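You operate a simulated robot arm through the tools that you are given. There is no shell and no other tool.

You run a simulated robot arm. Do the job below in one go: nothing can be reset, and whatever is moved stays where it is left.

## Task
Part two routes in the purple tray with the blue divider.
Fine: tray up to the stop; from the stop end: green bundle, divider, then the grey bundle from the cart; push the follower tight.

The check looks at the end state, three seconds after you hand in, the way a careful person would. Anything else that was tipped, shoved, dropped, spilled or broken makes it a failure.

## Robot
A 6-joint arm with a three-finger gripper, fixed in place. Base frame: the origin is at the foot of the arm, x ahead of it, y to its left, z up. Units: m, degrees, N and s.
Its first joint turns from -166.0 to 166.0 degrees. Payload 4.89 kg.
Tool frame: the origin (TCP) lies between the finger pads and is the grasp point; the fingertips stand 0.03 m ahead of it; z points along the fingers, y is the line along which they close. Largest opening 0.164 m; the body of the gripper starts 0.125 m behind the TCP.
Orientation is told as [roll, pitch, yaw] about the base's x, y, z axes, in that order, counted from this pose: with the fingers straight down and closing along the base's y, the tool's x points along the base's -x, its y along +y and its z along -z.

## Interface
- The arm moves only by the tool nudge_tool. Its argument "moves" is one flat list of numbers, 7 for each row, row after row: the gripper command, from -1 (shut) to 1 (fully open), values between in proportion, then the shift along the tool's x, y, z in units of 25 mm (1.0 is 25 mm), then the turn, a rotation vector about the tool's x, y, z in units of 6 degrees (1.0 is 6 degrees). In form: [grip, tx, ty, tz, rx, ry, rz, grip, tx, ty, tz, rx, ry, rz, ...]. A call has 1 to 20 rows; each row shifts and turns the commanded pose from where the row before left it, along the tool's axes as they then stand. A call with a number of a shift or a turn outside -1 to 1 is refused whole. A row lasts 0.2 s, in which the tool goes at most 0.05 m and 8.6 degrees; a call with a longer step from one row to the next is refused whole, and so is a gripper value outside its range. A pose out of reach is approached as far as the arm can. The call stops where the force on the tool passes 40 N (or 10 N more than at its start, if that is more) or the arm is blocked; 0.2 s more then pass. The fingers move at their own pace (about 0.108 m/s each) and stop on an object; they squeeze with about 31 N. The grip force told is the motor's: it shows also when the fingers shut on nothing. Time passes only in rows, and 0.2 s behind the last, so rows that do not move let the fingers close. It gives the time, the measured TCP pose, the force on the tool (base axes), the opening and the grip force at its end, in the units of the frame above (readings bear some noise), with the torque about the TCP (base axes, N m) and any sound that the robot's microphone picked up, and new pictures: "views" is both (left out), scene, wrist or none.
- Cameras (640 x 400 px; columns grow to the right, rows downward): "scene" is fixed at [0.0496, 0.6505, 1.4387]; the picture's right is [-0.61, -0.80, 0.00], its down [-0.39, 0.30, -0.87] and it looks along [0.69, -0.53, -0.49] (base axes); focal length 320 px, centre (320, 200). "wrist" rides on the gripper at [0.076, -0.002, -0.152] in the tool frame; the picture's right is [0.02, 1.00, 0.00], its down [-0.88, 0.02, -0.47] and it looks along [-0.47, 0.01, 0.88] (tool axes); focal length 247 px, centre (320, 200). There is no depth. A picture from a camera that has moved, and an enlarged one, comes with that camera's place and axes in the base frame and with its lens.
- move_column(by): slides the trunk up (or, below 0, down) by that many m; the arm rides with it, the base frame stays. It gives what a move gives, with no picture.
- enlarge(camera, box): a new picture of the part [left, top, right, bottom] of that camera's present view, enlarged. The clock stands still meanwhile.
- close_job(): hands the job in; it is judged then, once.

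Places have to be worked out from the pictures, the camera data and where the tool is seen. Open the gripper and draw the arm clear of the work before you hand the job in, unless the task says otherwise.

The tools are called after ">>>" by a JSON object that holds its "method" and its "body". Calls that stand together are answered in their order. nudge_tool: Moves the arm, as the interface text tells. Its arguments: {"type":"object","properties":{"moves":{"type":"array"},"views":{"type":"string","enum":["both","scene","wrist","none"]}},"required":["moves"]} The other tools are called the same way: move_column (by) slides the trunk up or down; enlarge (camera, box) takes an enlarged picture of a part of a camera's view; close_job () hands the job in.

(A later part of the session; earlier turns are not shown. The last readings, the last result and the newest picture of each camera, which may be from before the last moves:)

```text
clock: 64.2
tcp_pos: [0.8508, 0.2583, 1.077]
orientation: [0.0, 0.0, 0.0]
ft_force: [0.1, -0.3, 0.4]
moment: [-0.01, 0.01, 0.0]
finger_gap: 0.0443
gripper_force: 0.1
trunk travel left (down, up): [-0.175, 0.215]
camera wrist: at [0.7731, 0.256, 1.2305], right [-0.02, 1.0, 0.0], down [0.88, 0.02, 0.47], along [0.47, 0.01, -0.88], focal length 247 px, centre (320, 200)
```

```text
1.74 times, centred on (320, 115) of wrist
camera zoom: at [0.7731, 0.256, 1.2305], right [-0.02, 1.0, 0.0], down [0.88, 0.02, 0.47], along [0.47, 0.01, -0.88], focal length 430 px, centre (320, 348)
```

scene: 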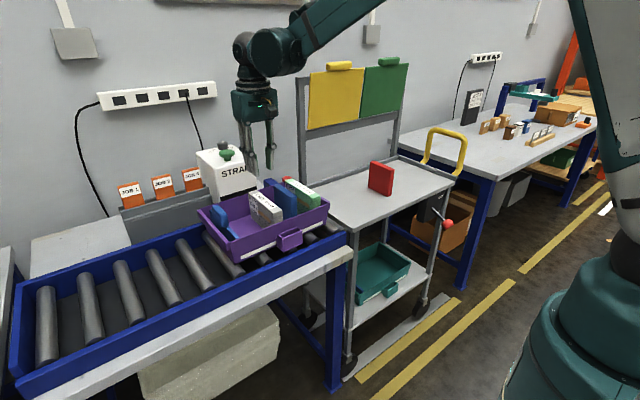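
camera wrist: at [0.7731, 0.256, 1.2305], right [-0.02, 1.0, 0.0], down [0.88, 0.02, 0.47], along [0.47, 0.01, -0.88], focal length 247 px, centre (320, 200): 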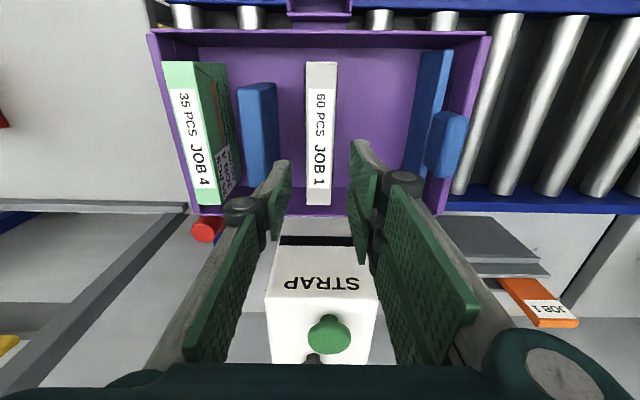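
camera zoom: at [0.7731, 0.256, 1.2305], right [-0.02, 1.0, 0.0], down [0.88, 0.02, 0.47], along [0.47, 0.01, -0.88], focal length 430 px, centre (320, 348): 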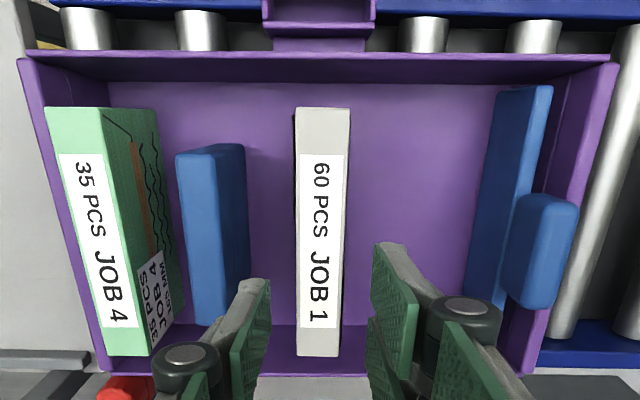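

All three stand upright in the right order: green, divider, grey. Next is the follower: I go above its grip block at about (0.852, 0.405) with a 0.05 m opening.

>>> {"method": "nudge_tool", "body": {"moves": [-0.4, 0, 0.84, 0, 0, 0, 0, -0.4, 0, 0.84, 0, 0, 0, 0, -0.4, 0, 0.84, 0, 0, 0, 0, -0.4, 0, 0.84, 0, 0, 0, 0, -0.4, 0, 0.84, 0, 0, 0, 0, -0.4, 0, 0.84, 0, 0, 0, 0, -0.4, 0, 0.84, 0, 0, 0, 0, -0.4, 0, 0, 0, 0, 0, 0, -0.4, 0, 0, 0, 0, 0, 0]}}

>>> {"method": "enlarge", "body": {"camera": "wrist", "box": [180, 0, 460, 230]}}

>>> {"method": "enlarge", "body": {"camera": "scene", "box": [180, 120, 340, 260]}}

```text
clock: 66.2
tcp_pos: [0.8498, 0.4057, 1.0785]
orientation: [-0.1, 0.1, 0.0]
ft_force: [0.3, -0.1, -0.2]
moment: [-0.04, -0.02, -0.04]
finger_gap: 0.0491
gripper_force: 0.0
trunk travel left (down, up): [-0.175, 0.215]
camera wrist: at [0.7724, 0.4041, 1.2308], right [-0.02, 1.0, 0.0], down [0.88, 0.02, 0.47], along [0.47, 0.01, -0.88], focal length 247 px, centre (320, 200)
```

scene: 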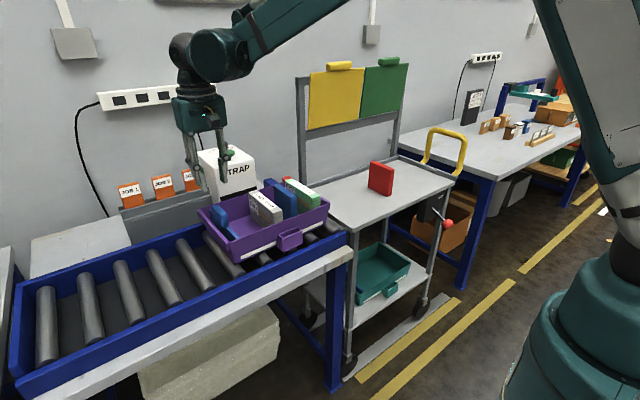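
wrist: 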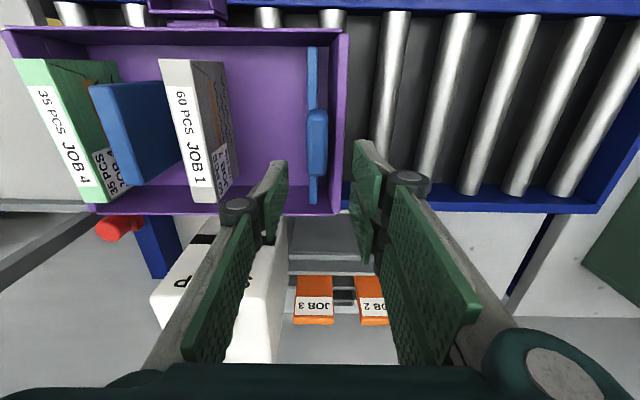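

```text
1.74 times, centred on (320, 115) of wrist
camera zoom: at [0.7724, 0.4041, 1.2308], right [-0.02, 1.0, 0.0], down [0.88, 0.02, 0.47], along [0.47, 0.01, -0.88], focal length 430 px, centre (320, 348)
```

zoom: 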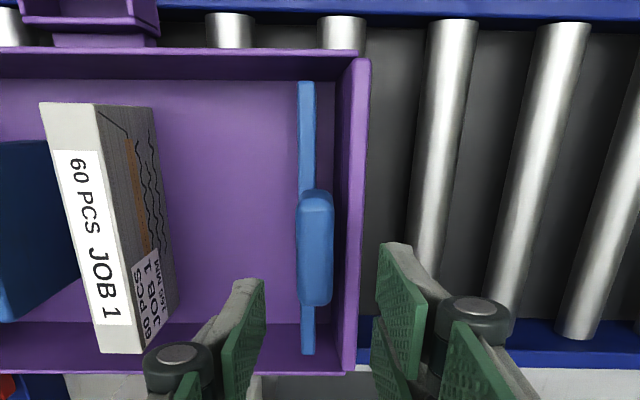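

```text
2.86 times, centred on (260, 190) of scene
camera zoom: at [0.0496, 0.6505, 1.4387], right [-0.61, -0.8, 0.0], down [-0.39, 0.3, -0.87], along [0.69, -0.53, -0.49], focal length 915 px, centre (491, 229)
```

zoom: 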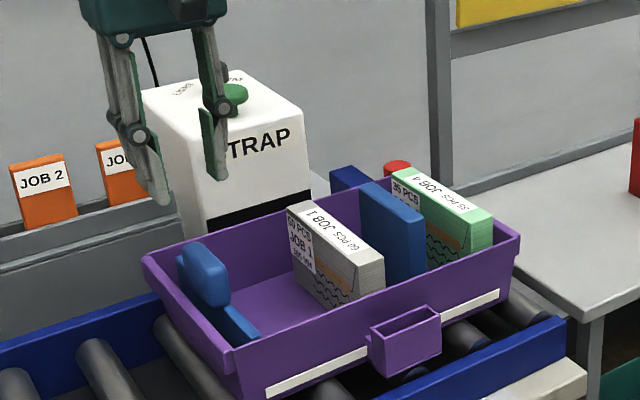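

The grip block is centred at about (0.850, 0.403), with its top near 0.961. I descend to z 0.960 so the tips (0.930) stay above the tray rim (0.92), straddling the block.

>>> {"method": "nudge_tool", "body": {"moves": [-0.4, 0, -0.1, 0, 0, 0, 0, -0.4, 0, 0, 0.9, 0, 0, 0, -0.4, 0, 0, 0.9, 0, 0, 0, -0.4, 0, 0, 0.9, 0, 0, 0, -0.4, 0, 0, 0.8, 0, 0, 0, -0.4, 0, 0, 0.6, 0, 0, 0, -0.4, 0, 0, 0.4, 0, 0, 0, -0.4, 0, 0, 0.24, 0, 0, 0, -0.4, 0, 0, 0, 0, 0, 0]}}

>>> {"method": "enlarge", "body": {"camera": "scene", "box": [180, 150, 300, 260]}}

>>> {"method": "enlarge", "body": {"camera": "wrist", "box": [220, 40, 420, 300]}}

```text
clock: 68.2
tcp_pos: [0.8499, 0.4041, 0.958]
orientation: [-0.1, 0.0, 0.0]
ft_force: [0.2, 0.6, 1.0]
moment: [-0.01, 0.0, -0.04]
finger_gap: 0.0494
gripper_force: 0.0
trunk travel left (down, up): [-0.175, 0.215]
camera wrist: at [0.7729, 0.4012, 1.1112], right [-0.02, 1.0, 0.0], down [0.88, 0.02, 0.47], along [0.47, 0.01, -0.88], focal length 247 px, centre (320, 200)
```

scene: 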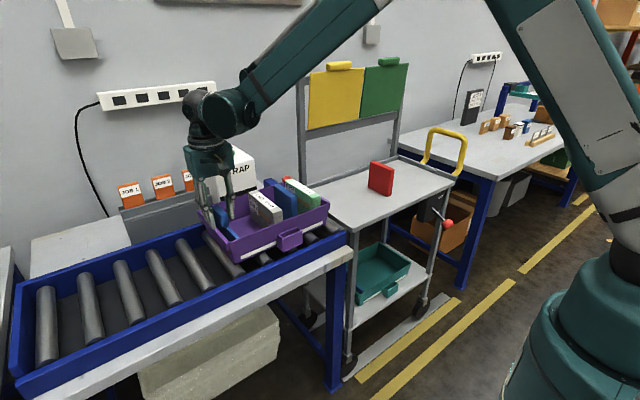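
wrist: 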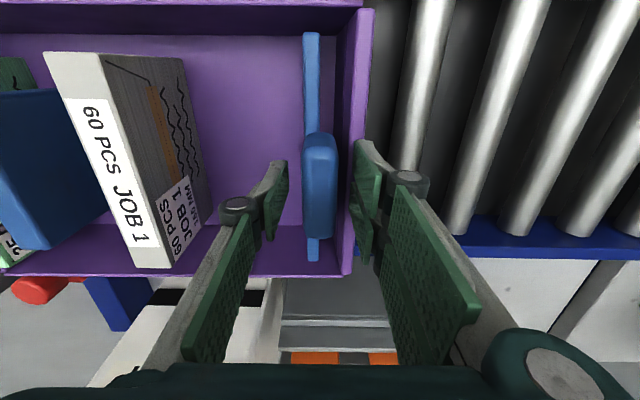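

```text
3.64 times, centred on (240, 205) of scene
camera zoom: at [0.0496, 0.6505, 1.4387], right [-0.61, -0.8, 0.0], down [-0.39, 0.3, -0.87], along [0.69, -0.53, -0.49], focal length 1164 px, centre (611, 182)
```

zoom: 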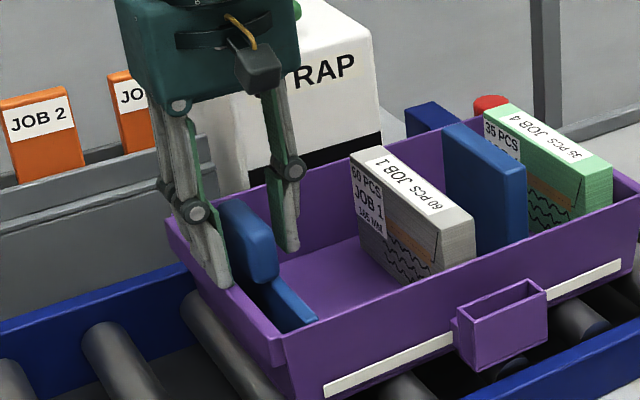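

```text
1.54 times, centred on (320, 170) of wrist
camera zoom: at [0.7729, 0.4012, 1.1112], right [-0.02, 1.0, 0.0], down [0.88, 0.02, 0.47], along [0.47, 0.01, -0.88], focal length 380 px, centre (320, 246)
```

zoom: 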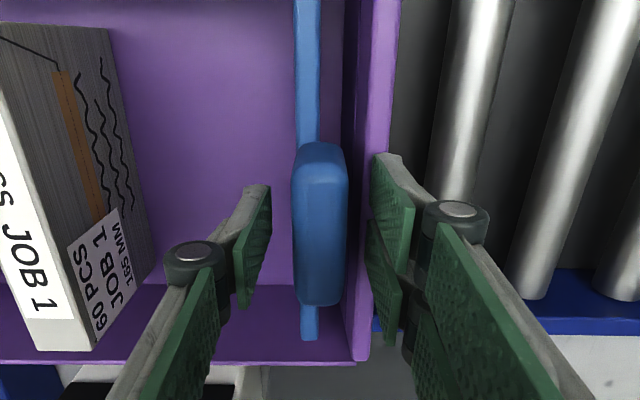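

The grip block lies between the pads with the +y finger clear above the rim. I close on it.

>>> {"method": "nudge_tool", "body": {"moves": [-0.6, 0, 0, 0, 0, 0, 0, -0.75, 0, 0, 0, 0, 0, 0, -1, 0, 0, 0, 0, 0, 0, -1, 0, 0, 0, 0, 0, 0, -1, 0, 0, 0, 0, 0, 0]}}

>>> {"method": "enlarge", "body": {"camera": "wrist", "box": [220, 40, 420, 300]}}

```text
clock: 69.4
tcp_pos: [0.8501, 0.4037, 0.959]
orientation: [-0.1, 0.0, 0.0]
ft_force: [2.2, -0.8, 1.3]
moment: [0.04, -0.29, 0.66]
finger_gap: 0.0237
gripper_force: 31.0
trunk travel left (down, up): [-0.175, 0.215]
camera wrist: at [0.773, 0.4012, 1.1113], right [-0.02, 1.0, 0.0], down [0.88, 0.02, 0.47], along [0.47, 0.01, -0.88], focal length 247 px, centre (320, 200)
```

scene: 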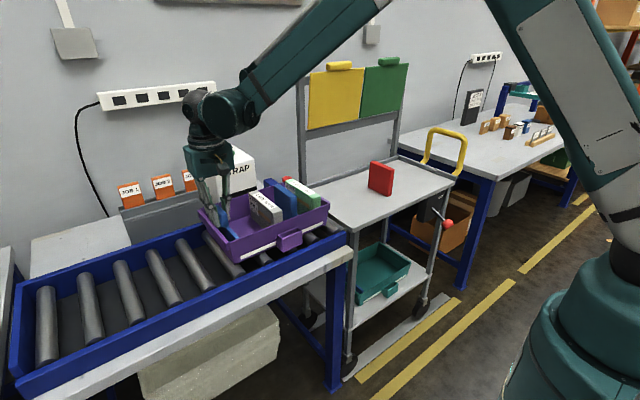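
wrist: 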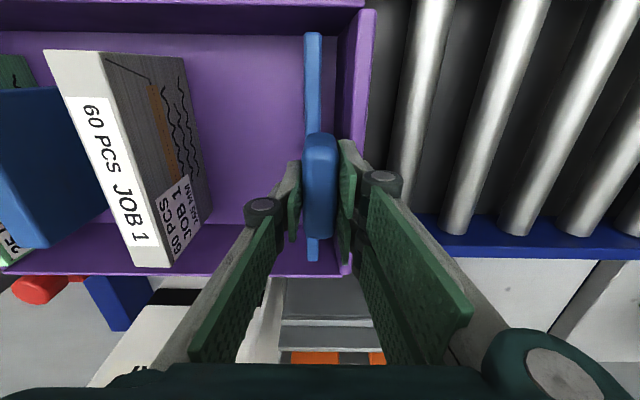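

```text
1.54 times, centred on (320, 170) of wrist
camera zoom: at [0.773, 0.4012, 1.1113], right [-0.02, 1.0, 0.0], down [0.88, 0.02, 0.47], along [0.47, 0.01, -0.88], focal length 380 px, centre (320, 246)
```

zoom: 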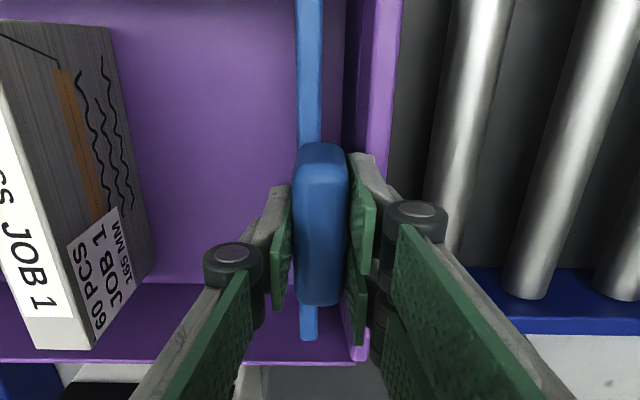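

The block is gripped at 0.0237 m. I slide the follower slowly −y by 5 cm and watch the forces.

>>> {"method": "nudge_tool", "body": {"moves": [-1, 0, -0.05, 0, 0, 0, 0, -1, 0, -0.1, 0, 0, 0, 0, -1, 0, -0.2, 0, 0, 0, 0, -1, 0, -0.2, 0, 0, 0, 0, -1, 0, -0.2, 0, 0, 0, 0, -1, 0, -0.2, 0, 0, 0, 0, -1, 0, -0.2, 0, 0, 0, 0, -1, 0, -0.2, 0, 0, 0, 0, -1, 0, -0.2, 0, 0, 0, 0, -1, 0, -0.2, 0, 0, 0, 0, -1, 0, -0.2, 0, 0, 0, 0, -1, 0, -0.05, 0, 0, 0, 0]}}

>>> {"method": "enlarge", "body": {"camera": "scene", "box": [180, 150, 340, 270]}}

>>> {"method": "enlarge", "body": {"camera": "wrist", "box": [180, 0, 420, 300]}}

```text
clock: 72.0
tcp_pos: [0.8505, 0.3544, 0.9583]
orientation: [-0.1, -0.1, -0.1]
ft_force: [4.8, 5.1, 3.0]
moment: [0.22, -0.35, 0.62]
finger_gap: 0.0239
gripper_force: 30.7
trunk travel left (down, up): [-0.175, 0.215]
camera wrist: at [0.7728, 0.3505, 1.1113], right [-0.02, 1.0, 0.0], down [0.88, 0.02, 0.47], along [0.47, 0.01, -0.88], focal length 247 px, centre (320, 200)
```

scene: 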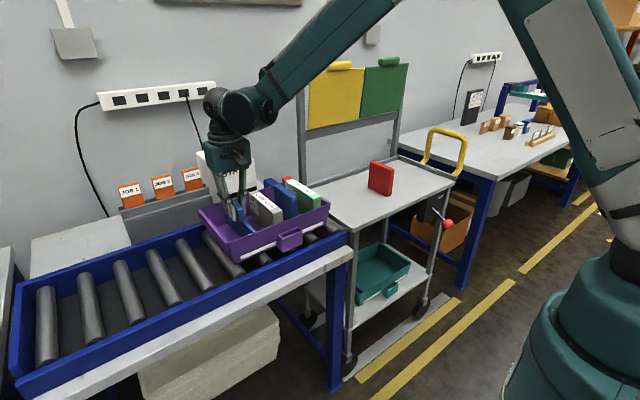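
wrist: 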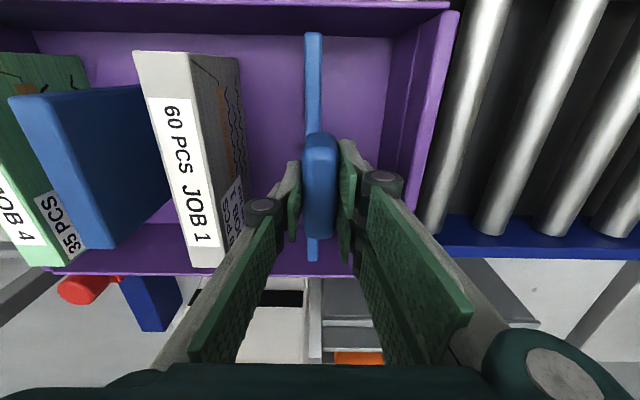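

```text
3.33 times, centred on (260, 210) of scene
camera zoom: at [0.0496, 0.6505, 1.4387], right [-0.61, -0.8, 0.0], down [-0.39, 0.3, -0.87], along [0.69, -0.53, -0.49], focal length 1068 px, centre (520, 167)
```

zoom: 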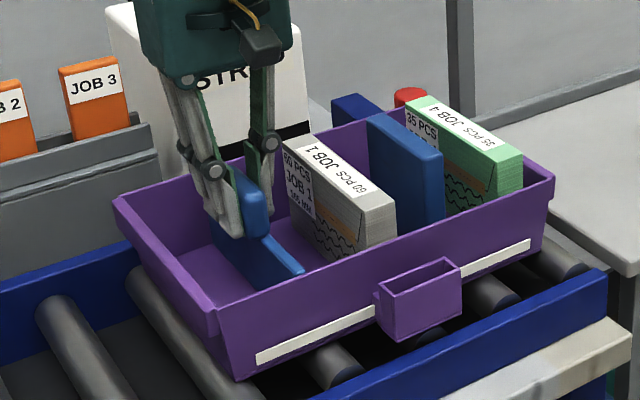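

```text
1.33 times, centred on (300, 150) of wrist
camera zoom: at [0.7728, 0.3505, 1.1113], right [-0.02, 1.0, 0.0], down [0.88, 0.02, 0.47], along [0.47, 0.01, -0.88], focal length 329 px, centre (347, 267)
```

zoom: 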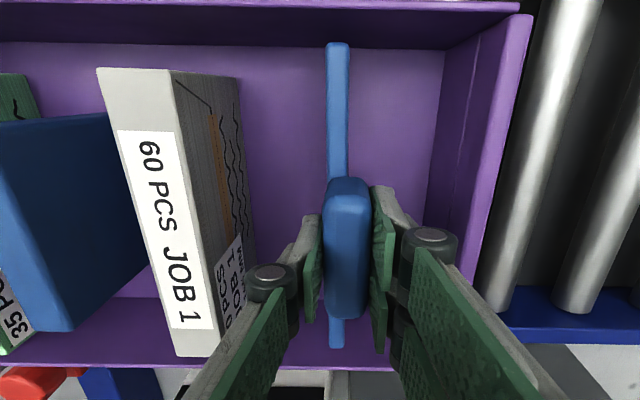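

The follower slides freely at about 5 N friction and the tray stays put. I bring it another 4.5 cm, stopping before the finger would reach the grey bundle (face at y about 0.2745).

>>> {"method": "nudge_tool", "body": {"moves": [-1, 0, -0.1, 0, 0, 0, 0, -1, 0, -0.2, 0, 0, 0, 0, -1, 0, -0.2, 0, 0, 0, 0, -1, 0, -0.2, 0, 0, 0, 0, -1, 0, -0.2, 0, 0, 0, 0, -1, 0, -0.2, 0, 0, 0, 0, -1, 0, -0.2, 0, 0, 0, 0, -1, 0, -0.2, 0, 0, 0, 0, -1, 0, -0.2, 0, 0, 0, 0, -1, 0, -0.05, 0, 0, 0, 0, -1, 0, 0, 0, 0, 0, 0]}}

>>> {"method": "enlarge", "body": {"camera": "scene", "box": [180, 150, 340, 270]}}

>>> {"method": "enlarge", "body": {"camera": "wrist", "box": [180, 0, 420, 300]}}

```text
clock: 74.4
tcp_pos: [0.8489, 0.3104, 0.9589]
orientation: [-0.1, -0.1, 0.1]
ft_force: [3.0, 2.8, 1.0]
moment: [-0.07, -0.1, 0.54]
finger_gap: 0.0234
gripper_force: 30.6
trunk travel left (down, up): [-0.175, 0.215]
camera wrist: at [0.7724, 0.3073, 1.1116], right [-0.02, 1.0, 0.0], down [0.88, 0.02, 0.47], along [0.47, 0.01, -0.88], focal length 247 px, centre (320, 200)
```

scene: 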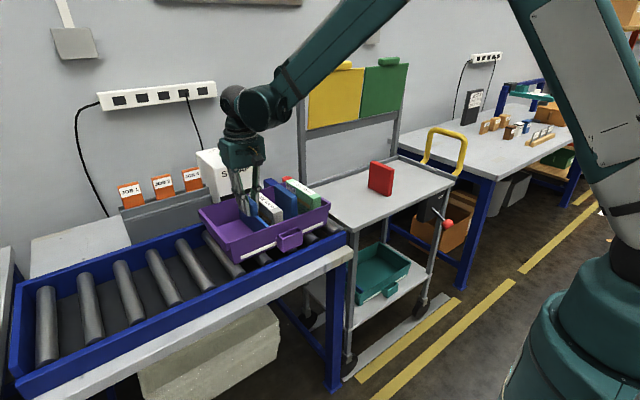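
wrist: 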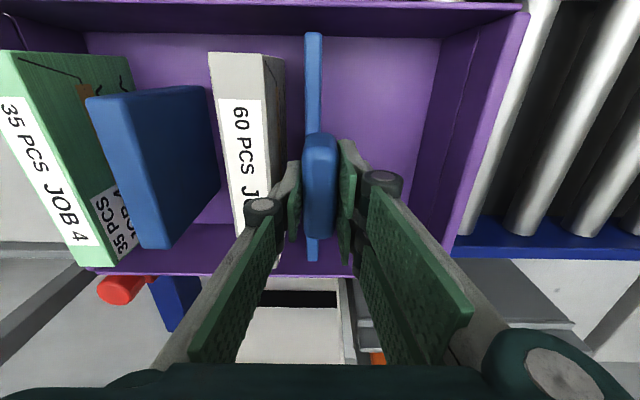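

```text
3.33 times, centred on (260, 210) of scene
camera zoom: at [0.0496, 0.6505, 1.4387], right [-0.61, -0.8, 0.0], down [-0.39, 0.3, -0.87], along [0.69, -0.53, -0.49], focal length 1068 px, centre (520, 167)
```

zoom: 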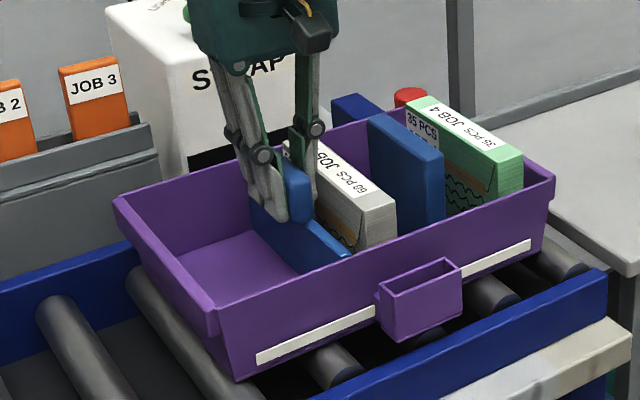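

```text
1.33 times, centred on (300, 150) of wrist
camera zoom: at [0.7724, 0.3073, 1.1116], right [-0.02, 1.0, 0.0], down [0.88, 0.02, 0.47], along [0.47, 0.01, -0.88], focal length 329 px, centre (347, 267)
```

zoom: 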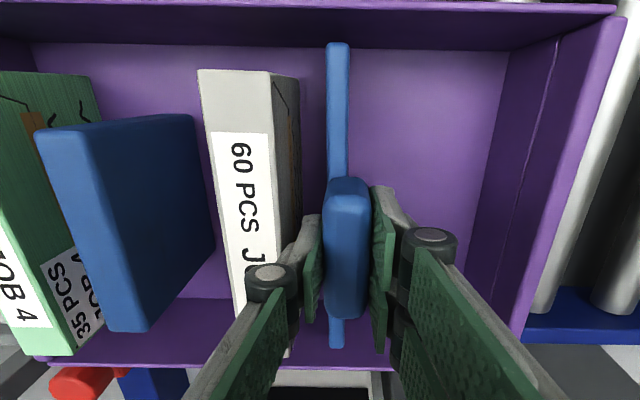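

The plate is now about 2 cm from the grey bundle. I release with a small opening, rise, and turn the gripper 90° so two fingers can straddle the grip block and push the plate low from behind.

>>> {"method": "nudge_tool", "body": {"moves": [-0.65, 0, 0, 0, 0, 0, 0, -0.61, 0, 0, 0, 0, 0, 0, -0.61, 0, 0, -0.4, 0, 0, 0, -0.61, 0, 0, -0.8, 0, 0, 0, -0.61, 0, 0, -1, 0, 0, 0, -0.61, 0, 0, -1, 0, 0, 0, -0.61, 0, 0, -1, 0, 0, 0, -0.61, 0, 0, -1, 0, 0, 0, -0.61, 0, 0, -0.6, 0, 0, 0, -0.61, 0, 0, 0, 0, 0, 0.5, -0.61, 0, 0, 0, 0, 0, 1, -0.61, 0, 0, 0, 0, 0, 1, -0.61, 0, 0, 0, 0, 0, 1, -0.61, 0, 0, 0, 0, 0, 0]}}

>>> {"method": "enlarge", "body": {"camera": "scene", "box": [180, 150, 340, 270]}}

```text
clock: 77.4
tcp_pos: [0.8499, 0.3096, 1.1039]
orientation: [0.0, 0.0, -21.1]
ft_force: [0.1, 0.7, 0.0]
moment: [-0.02, 0.02, 0.0]
finger_gap: 0.0322
gripper_force: 0.0
trunk travel left (down, up): [-0.175, 0.215]
camera wrist: at [0.7776, 0.3344, 1.2571], right [0.34, 0.94, 0.0], down [0.83, -0.3, 0.47], along [0.45, -0.16, -0.88], focal length 247 px, centre (320, 200)
```

scene: 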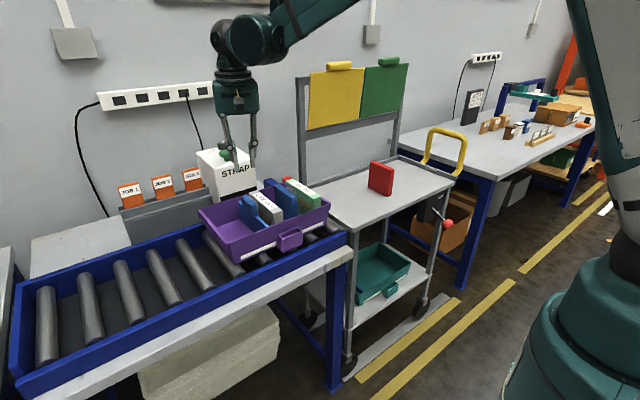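
wrist: 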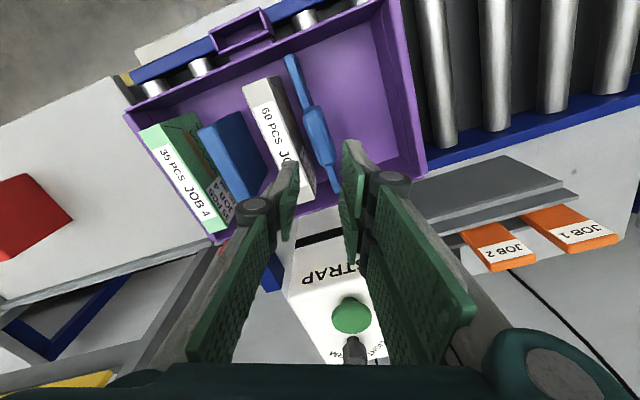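

```text
3.33 times, centred on (260, 210) of scene
camera zoom: at [0.0496, 0.6505, 1.4387], right [-0.61, -0.8, 0.0], down [-0.39, 0.3, -0.87], along [0.69, -0.53, -0.49], focal length 1068 px, centre (520, 167)
```

zoom: 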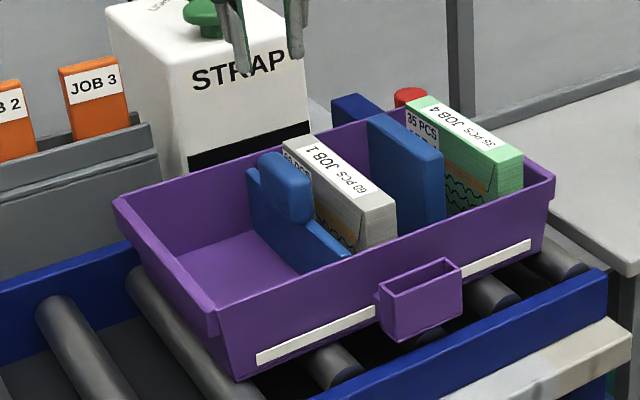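

The follower stands upright after release and the turn goes the right way. I complete the turn to −90° and then look.

>>> {"method": "nudge_tool", "body": {"moves": [-0.61, 0, 0, 0, 0, 0, 1, -0.61, 0, 0, 0, 0, 0, 1, -0.61, 0, 0, 0, 0, 0, 1, -0.61, 0, 0, 0, 0, 0, 1, -0.61, 0, 0, 0, 0, 0, 1, -0.61, 0, 0, 0, 0, 0, 1, -0.61, 0, 0, 0, 0, 0, 1, -0.61, 0, 0, 0, 0, 0, 1, -0.61, 0, 0, 0, 0, 0, 1, -0.61, 0, 0, 0, 0, 0, 1, -0.61, 0, 0, 0, 0, 0, 1, -0.61, 0, 0, 0, 0, 0, 0.48, -0.61, 0, 0, 0, 0, 0, 0]}}

```text
clock: 80.2
tcp_pos: [0.8504, 0.3107, 1.104]
orientation: [0.0, 0.0, -89.9]
ft_force: [0.3, -0.1, -1.0]
moment: [-0.02, 0.0, -0.02]
finger_gap: 0.0319
gripper_force: 0.0
trunk travel left (down, up): [-0.175, 0.215]
camera wrist: at [0.8468, 0.3854, 1.2567], right [1.0, 0.02, 0.0], down [0.02, -0.88, 0.47], along [0.01, -0.47, -0.88], focal length 247 px, centre (320, 200)
```

scene: 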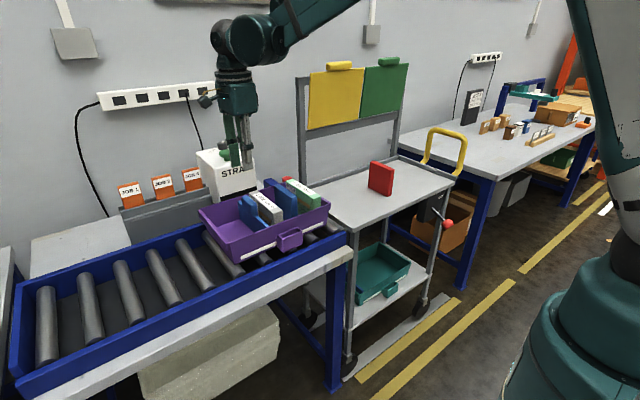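
wrist: 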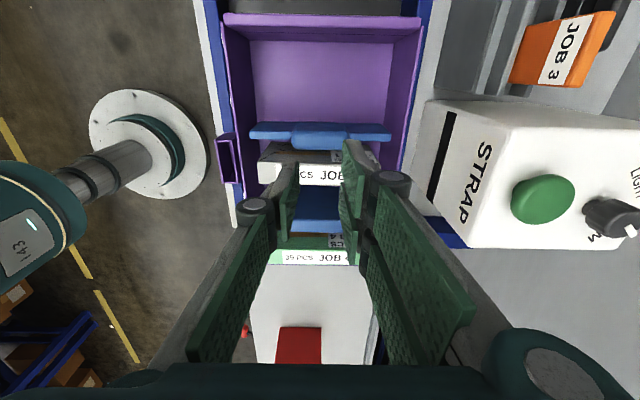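

The gripper is now at −90° and I look from the +y side. I zoom in to place the fingers behind the plate.

>>> {"method": "enlarge", "body": {"camera": "wrist", "box": [210, 0, 450, 190]}}

>>> {"method": "enlarge", "body": {"camera": "scene", "box": [200, 170, 320, 260]}}

```text
2.11 times, centred on (330, 95) of wrist
camera zoom: at [0.8468, 0.3854, 1.2567], right [1.0, 0.02, 0.0], down [0.02, -0.88, 0.47], along [0.01, -0.47, -0.88], focal length 520 px, centre (299, 421)
```

zoom: 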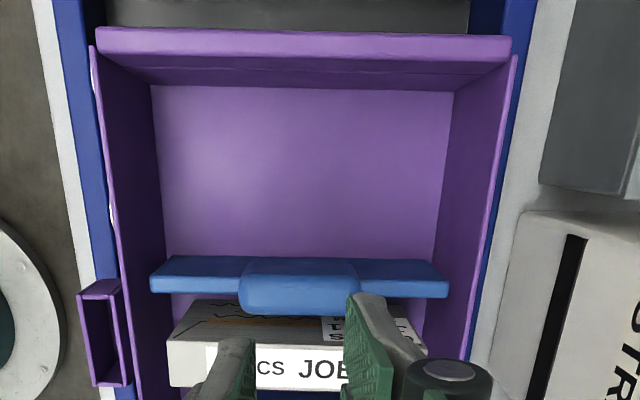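

```text
4.44 times, centred on (260, 215) of scene
camera zoom: at [0.0496, 0.6505, 1.4387], right [-0.61, -0.8, 0.0], down [-0.39, 0.3, -0.87], along [0.69, -0.53, -0.49], focal length 1423 px, centre (587, 133)
```

zoom: 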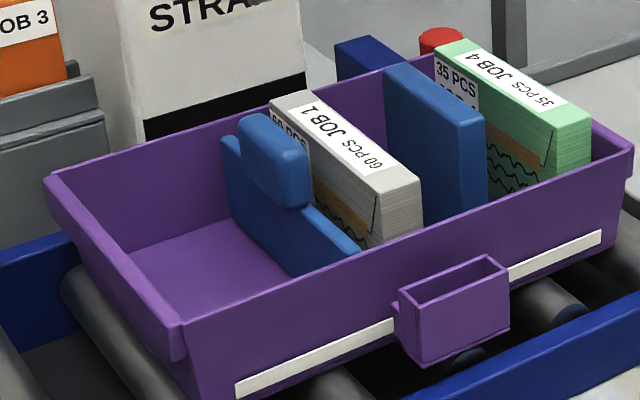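

The plate's +y face is at y 0.307 and the grip block is centred at x 0.85. I move to y 0.345, open to 0.10 m to straddle the block, and descend behind the plate.

>>> {"method": "nudge_tool", "body": {"moves": [-0.2, 0.7, 0, 0, 0, 0, 0, 0.22, 0.68, 0, 0, 0, 0, 0, 0.22, 0, 0, 0, 0, 0, 0, 0.22, 0, 0, 0.9, 0, 0, 0, 0.22, 0, 0, 0.9, 0, 0, 0, 0.22, 0, 0, 0.9, 0, 0, 0, 0.22, 0, 0, 0.9, 0, 0, 0, 0.22, 0, 0, 0.9, 0, 0, 0, 0.22, 0, 0, 0.9, 0, 0, 0, 0.22, 0, 0, 0.9, 0, 0, 0, 0.22, 0, 0, 0.8, 0, 0, 0, 0.22, 0, 0, 0.5, 0, 0, 0, 0.22, 0, 0, 0.3, 0, 0, 0, 0.22, 0, 0, 0, 0, 0, 0]}}

>>> {"method": "enlarge", "body": {"camera": "scene", "box": [180, 150, 320, 260]}}

>>> {"method": "enlarge", "body": {"camera": "wrist", "box": [160, 40, 480, 300]}}

```text
clock: 83.2
tcp_pos: [0.8494, 0.3447, 0.906]
orientation: [0.0, 0.0, -90.0]
ft_force: [-0.7, 0.2, -0.3]
moment: [-0.02, 0.02, 0.0]
finger_gap: 0.0999
gripper_force: 0.1
trunk travel left (down, up): [-0.175, 0.215]
camera wrist: at [0.847, 0.4202, 1.0595], right [1.0, 0.02, 0.0], down [0.02, -0.88, 0.47], along [0.01, -0.47, -0.88], focal length 247 px, centre (320, 200)
```

scene: 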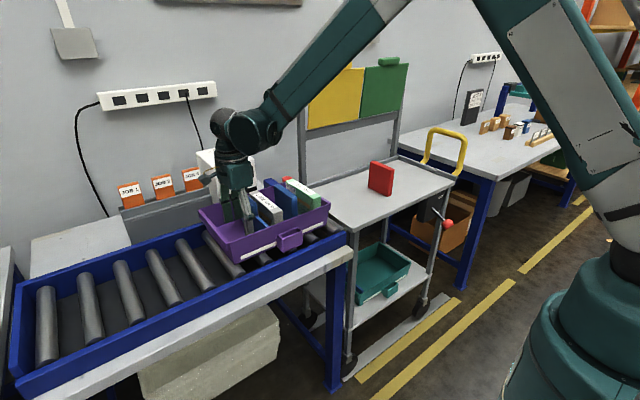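
wrist: 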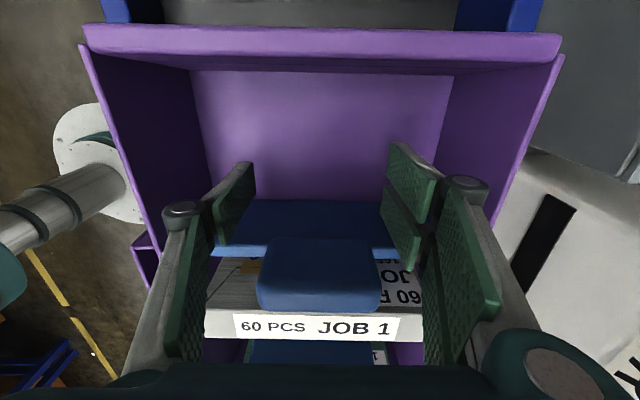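

```text
3.64 times, centred on (250, 205) of scene
camera zoom: at [0.0496, 0.6505, 1.4387], right [-0.61, -0.8, 0.0], down [-0.39, 0.3, -0.87], along [0.69, -0.53, -0.49], focal length 1164 px, centre (574, 182)
```

zoom: 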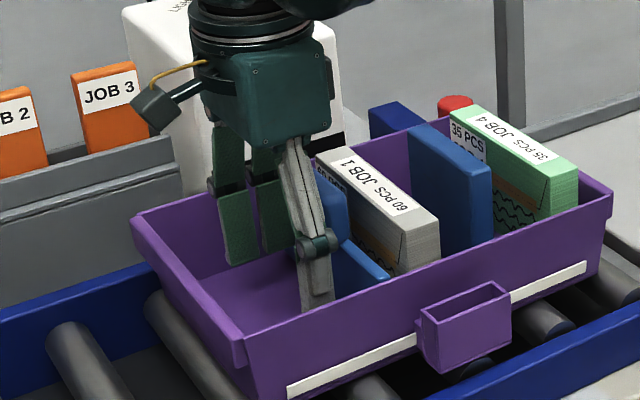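

```text
1.54 times, centred on (320, 170) of wrist
camera zoom: at [0.847, 0.4202, 1.0595], right [1.0, 0.02, 0.0], down [0.02, -0.88, 0.47], along [0.01, -0.47, -0.88], focal length 380 px, centre (320, 246)
```

zoom: 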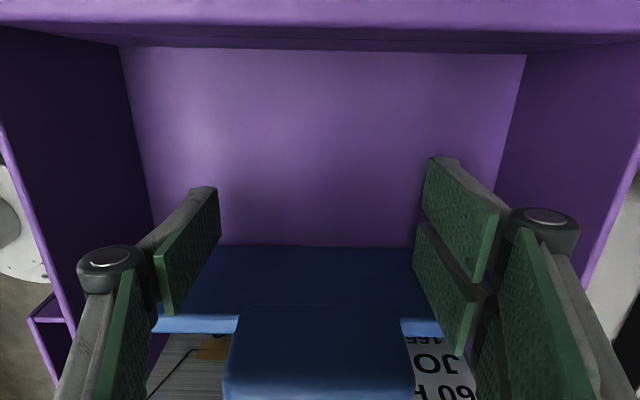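

The fingers are behind the plate, either side of the grip block. I lower 8 mm more and approach −y slowly until they press on the plate.

>>> {"method": "nudge_tool", "body": {"moves": [0.22, 0, 0, 0.32, 0, 0, 0, 0.22, -0.3, 0, 0, 0, 0, 0, 0.22, -0.3, 0, 0, 0, 0, 0, 0.22, -0.2, 0, 0, 0, 0, 0, 0.22, -0.1, 0, 0, 0, 0, 0, 0.22, -0.1, 0, 0, 0, 0, 0, 0.22, -0.1, 0, 0, 0, 0, 0, 0.22, -0.1, 0, 0, 0, 0, 0, 0.22, -0.1, 0, 0, 0, 0, 0, 0.22, -0.1, 0, 0, 0, 0, 0]}}

>>> {"method": "enlarge", "body": {"camera": "scene", "box": [200, 160, 320, 260]}}

>>> {"method": "enlarge", "body": {"camera": "wrist", "box": [160, 80, 480, 340]}}

```text
clock: 85.4
tcp_pos: [0.8501, 0.3091, 0.8986]
orientation: [0.0, 0.0, -89.9]
ft_force: [-0.6, 5.6, 0.0]
moment: [0.09, -0.02, 0.27]
finger_gap: 0.0999
gripper_force: 0.0
trunk travel left (down, up): [-0.175, 0.215]
camera wrist: at [0.8472, 0.3847, 1.0516], right [1.0, 0.02, 0.0], down [0.02, -0.88, 0.47], along [0.01, -0.47, -0.88], focal length 247 px, centre (320, 200)
```

scene: 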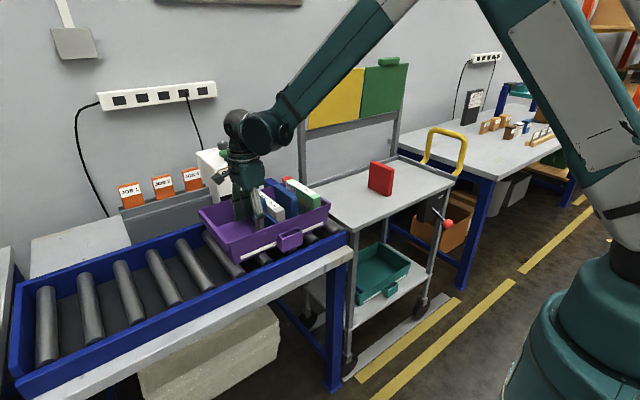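
wrist: 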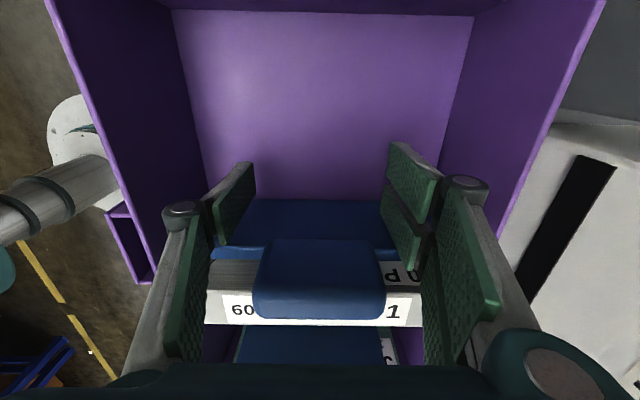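

```text
4.00 times, centred on (260, 210) of scene
camera zoom: at [0.0496, 0.6505, 1.4387], right [-0.61, -0.8, 0.0], down [-0.39, 0.3, -0.87], along [0.69, -0.53, -0.49], focal length 1281 px, centre (560, 160)
```

zoom: 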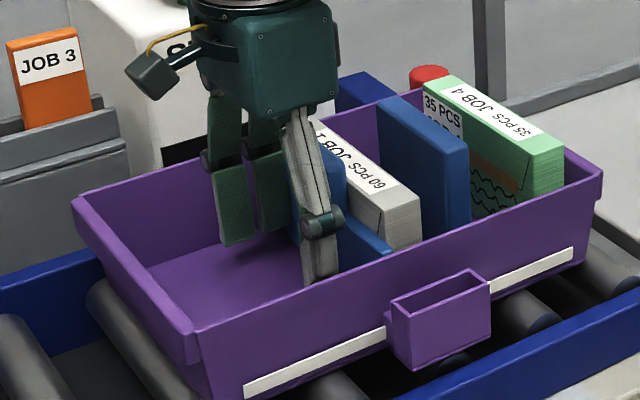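

```text
1.54 times, centred on (320, 210) of wrist
camera zoom: at [0.8472, 0.3847, 1.0516], right [1.0, 0.02, 0.0], down [0.02, -0.88, 0.47], along [0.01, -0.47, -0.88], focal length 380 px, centre (320, 185)
```

zoom: 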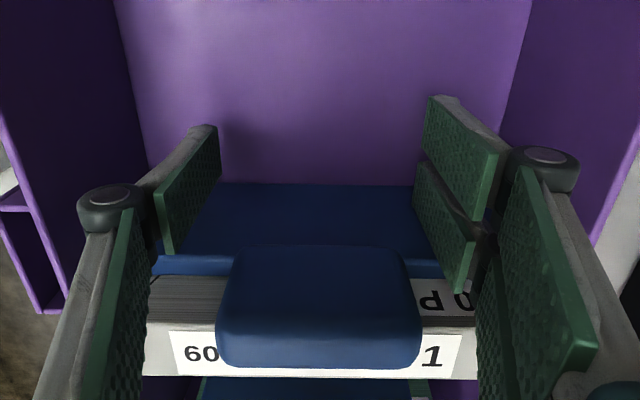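

The fingers have picked up the follower at 5.6 N and it moves upright. I keep pushing in 2.5 mm steps and will check once the grey bundle is being pushed.

>>> {"method": "nudge_tool", "body": {"moves": [0.22, -0.1, 0, 0, 0, 0, 0, 0.22, -0.1, 0, 0, 0, 0, 0, 0.22, -0.1, 0, 0, 0, 0, 0, 0.22, -0.1, 0, 0, 0, 0, 0, 0.22, -0.1, 0, 0, 0, 0, 0, 0.22, -0.1, 0, 0, 0, 0, 0, 0.22, -0.1, 0, 0, 0, 0, 0, 0.22, -0.1, 0, 0, 0, 0, 0]}}

>>> {"method": "enlarge", "body": {"camera": "scene", "box": [200, 160, 320, 260]}}

```text
clock: 87.2
tcp_pos: [0.8513, 0.2888, 0.899]
orientation: [0.0, 0.0, -89.8]
ft_force: [-0.3, 6.0, -1.9]
moment: [0.13, 0.09, 0.23]
finger_gap: 0.1001
gripper_force: 0.2
trunk travel left (down, up): [-0.175, 0.215]
camera wrist: at [0.8479, 0.3643, 1.0515], right [1.0, 0.02, 0.0], down [0.02, -0.88, 0.47], along [0.01, -0.47, -0.88], focal length 247 px, centre (320, 200)
```

scene: 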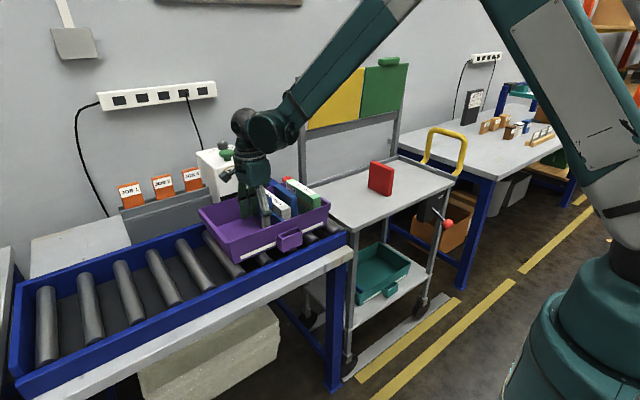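
wrist: 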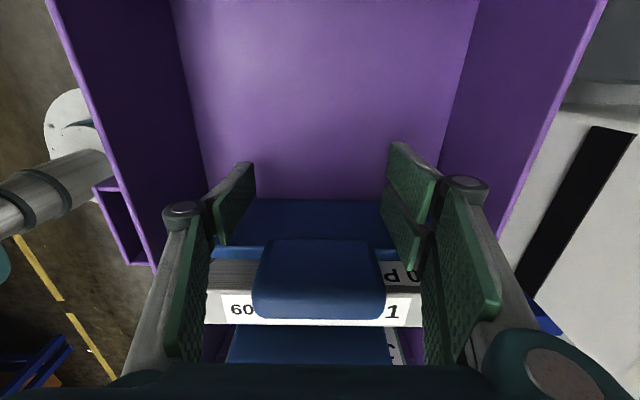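

```text
4.00 times, centred on (260, 210) of scene
camera zoom: at [0.0496, 0.6505, 1.4387], right [-0.61, -0.8, 0.0], down [-0.39, 0.3, -0.87], along [0.69, -0.53, -0.49], focal length 1281 px, centre (560, 160)
```

zoom: 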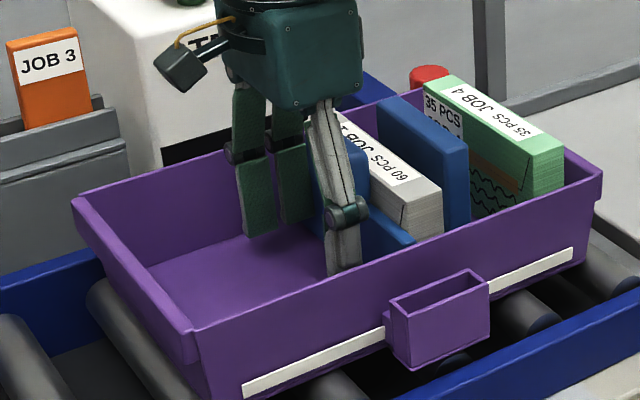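

The grey bundle is now moving with the follower at 6 N, upright and square. I continue 30 mm, to just before the divider.

>>> {"method": "nudge_tool", "body": {"moves": [0.22, -0.1, 0, 0, 0, 0, 0, 0.22, -0.1, 0, 0, 0, 0, 0, 0.22, -0.1, 0, 0, 0, 0, 0, 0.22, -0.1, 0, 0, 0, 0, 0, 0.22, -0.1, 0, 0, 0, 0, 0, 0.22, -0.1, 0, 0, 0, 0, 0, 0.22, -0.1, 0, 0, 0, 0, 0, 0.22, -0.1, 0, 0, 0, 0, 0, 0.22, -0.1, 0, 0, 0, 0, 0, 0.22, -0.1, 0, 0, 0, 0, 0, 0.22, -0.1, 0, 0, 0, 0, 0, 0.22, -0.1, 0, 0, 0, 0, 0]}}

>>> {"method": "enlarge", "body": {"camera": "scene", "box": [200, 160, 320, 260]}}

```text
clock: 89.8
tcp_pos: [0.8504, 0.2575, 0.8991]
orientation: [0.0, 0.0, -89.9]
ft_force: [0.8, 4.8, 2.0]
moment: [0.03, -0.15, 0.28]
finger_gap: 0.1007
gripper_force: 0.5
trunk travel left (down, up): [-0.175, 0.215]
camera wrist: at [0.8476, 0.3347, 1.051], right [1.0, 0.02, 0.0], down [0.02, -0.88, 0.47], along [0.01, -0.47, -0.88], focal length 247 px, centre (320, 200)
```

scene: 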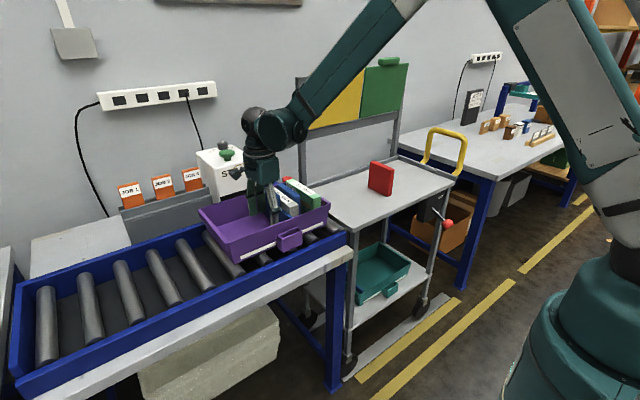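
wrist: 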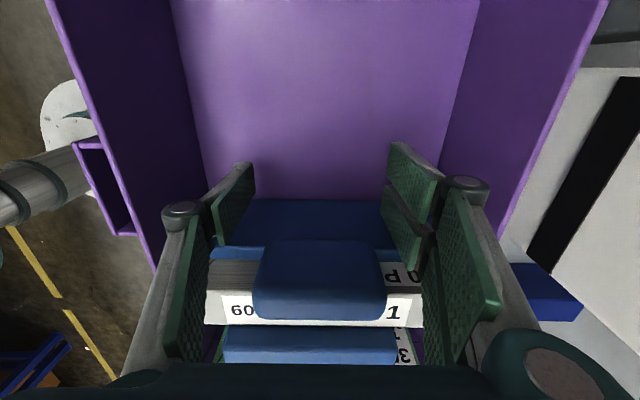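

```text
4.00 times, centred on (260, 210) of scene
camera zoom: at [0.0496, 0.6505, 1.4387], right [-0.61, -0.8, 0.0], down [-0.39, 0.3, -0.87], along [0.69, -0.53, -0.49], focal length 1281 px, centre (560, 160)
```

zoom: 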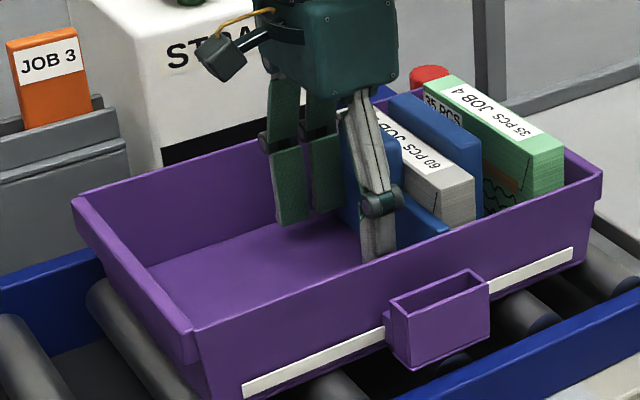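

The grey bundle has met the divider and all are still upright. I continue another 25 mm.

>>> {"method": "nudge_tool", "body": {"moves": [0.22, -0.1, 0, 0, 0, 0, 0, 0.22, -0.1, 0, 0, 0, 0, 0, 0.22, -0.1, 0, 0, 0, 0, 0, 0.22, -0.1, 0, 0, 0, 0, 0, 0.22, -0.1, 0, 0, 0, 0, 0, 0.22, -0.1, 0, 0, 0, 0, 0, 0.22, -0.1, 0, 0, 0, 0, 0, 0.22, -0.1, 0, 0, 0, 0, 0, 0.22, -0.1, 0, 0, 0, 0, 0, 0.22, -0.1, 0, 0, 0, 0, 0]}}

>>> {"method": "enlarge", "body": {"camera": "scene", "box": [210, 150, 330, 250]}}

```text
clock: 92.0
tcp_pos: [0.8507, 0.2353, 0.8991]
orientation: [0.1, 0.0, -89.9]
ft_force: [-0.1, 4.7, 3.2]
moment: [0.08, -0.09, 0.21]
finger_gap: 0.0999
gripper_force: 0.1
trunk travel left (down, up): [-0.175, 0.215]
camera wrist: at [0.8481, 0.31, 1.0514], right [1.0, 0.02, 0.0], down [0.02, -0.88, 0.47], along [0.01, -0.47, -0.88], focal length 247 px, centre (320, 200)
```

scene: 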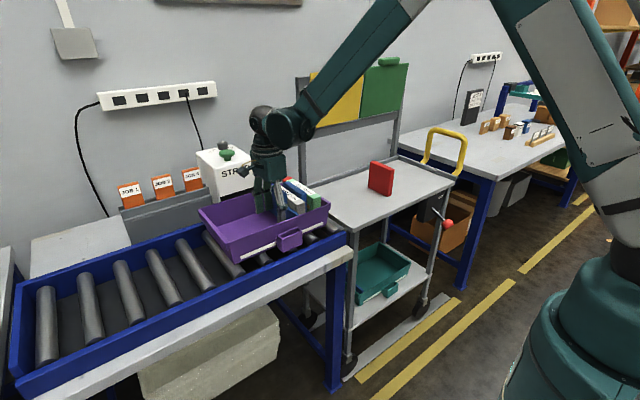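
wrist: 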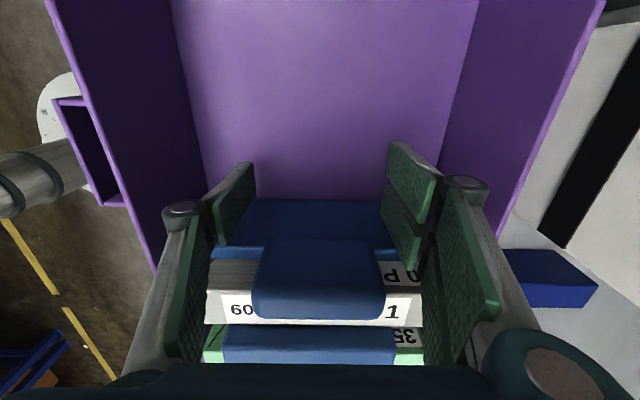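

```text
4.00 times, centred on (270, 200) of scene
camera zoom: at [0.0496, 0.6505, 1.4387], right [-0.61, -0.8, 0.0], down [-0.39, 0.3, -0.87], along [0.69, -0.53, -0.49], focal length 1281 px, centre (520, 200)
```

zoom: 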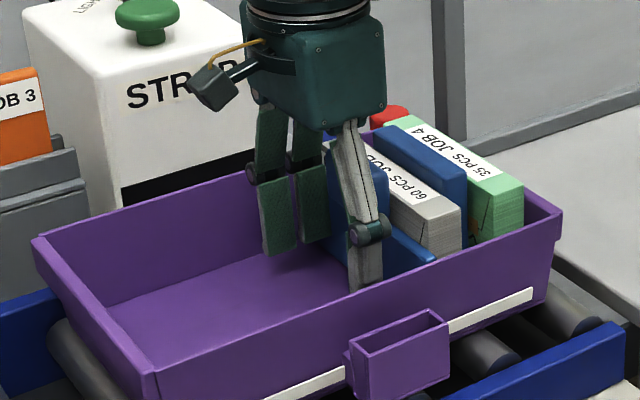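

The divider has nearly reached the green bundle, still steady at about 5 N. I continue with smaller batches, watching for the force to rise.

>>> {"method": "nudge_tool", "body": {"moves": [0.22, -0.1, 0, 0, 0, 0, 0, 0.22, -0.1, 0, 0, 0, 0, 0, 0.22, -0.1, 0, 0, 0, 0, 0, 0.22, -0.1, 0, 0, 0, 0, 0, 0.22, -0.1, 0, 0, 0, 0, 0, 0.22, -0.1, 0, 0, 0, 0, 0, 0.22, -0.1, 0, 0, 0, 0, 0, 0.22, -0.1, 0, 0, 0, 0, 0]}}

>>> {"method": "enlarge", "body": {"camera": "scene", "box": [210, 150, 330, 250]}}

```text
clock: 93.4
tcp_pos: [0.8502, 0.2251, 0.8989]
orientation: [0.0, 0.3, -89.6]
ft_force: [3.1, 14.3, -2.6]
moment: [0.06, 0.05, 0.83]
finger_gap: 0.1009
gripper_force: 1.2
trunk travel left (down, up): [-0.175, 0.215]
stopped in row 6: the force on the tool passed its limit at 44 N (the readings are from after the stop); the commanded pose is now the measured one
camera wrist: at [0.8469, 0.3002, 1.0517], right [1.0, 0.03, 0.0], down [0.02, -0.88, 0.47], along [0.01, -0.47, -0.88], focal length 247 px, centre (320, 200)
```

scene: 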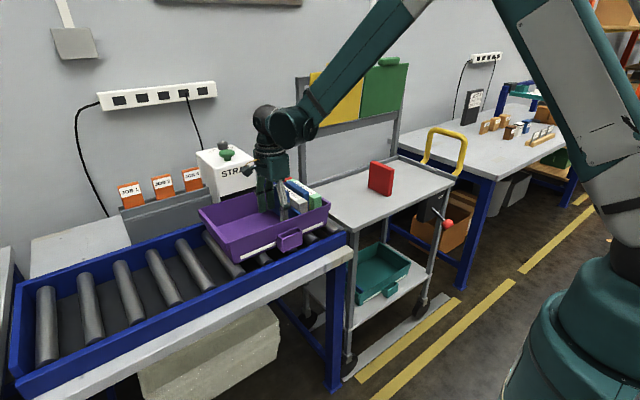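
wrist: 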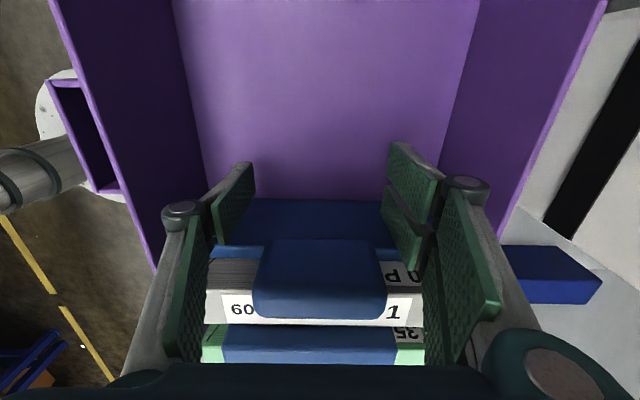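

```text
4.00 times, centred on (270, 200) of scene
camera zoom: at [0.0496, 0.6505, 1.4387], right [-0.61, -0.8, 0.0], down [-0.39, 0.3, -0.87], along [0.69, -0.53, -0.49], focal length 1281 px, centre (520, 200)
```

zoom: 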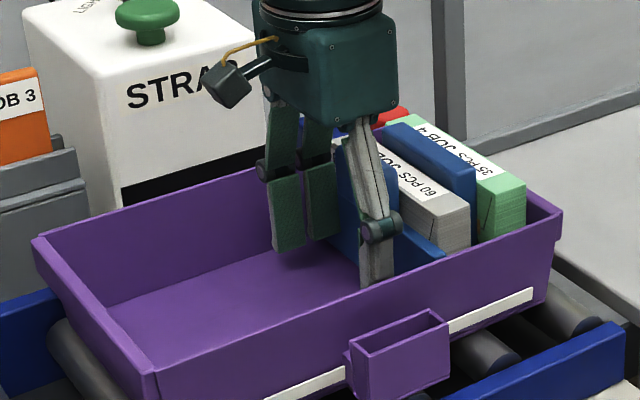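

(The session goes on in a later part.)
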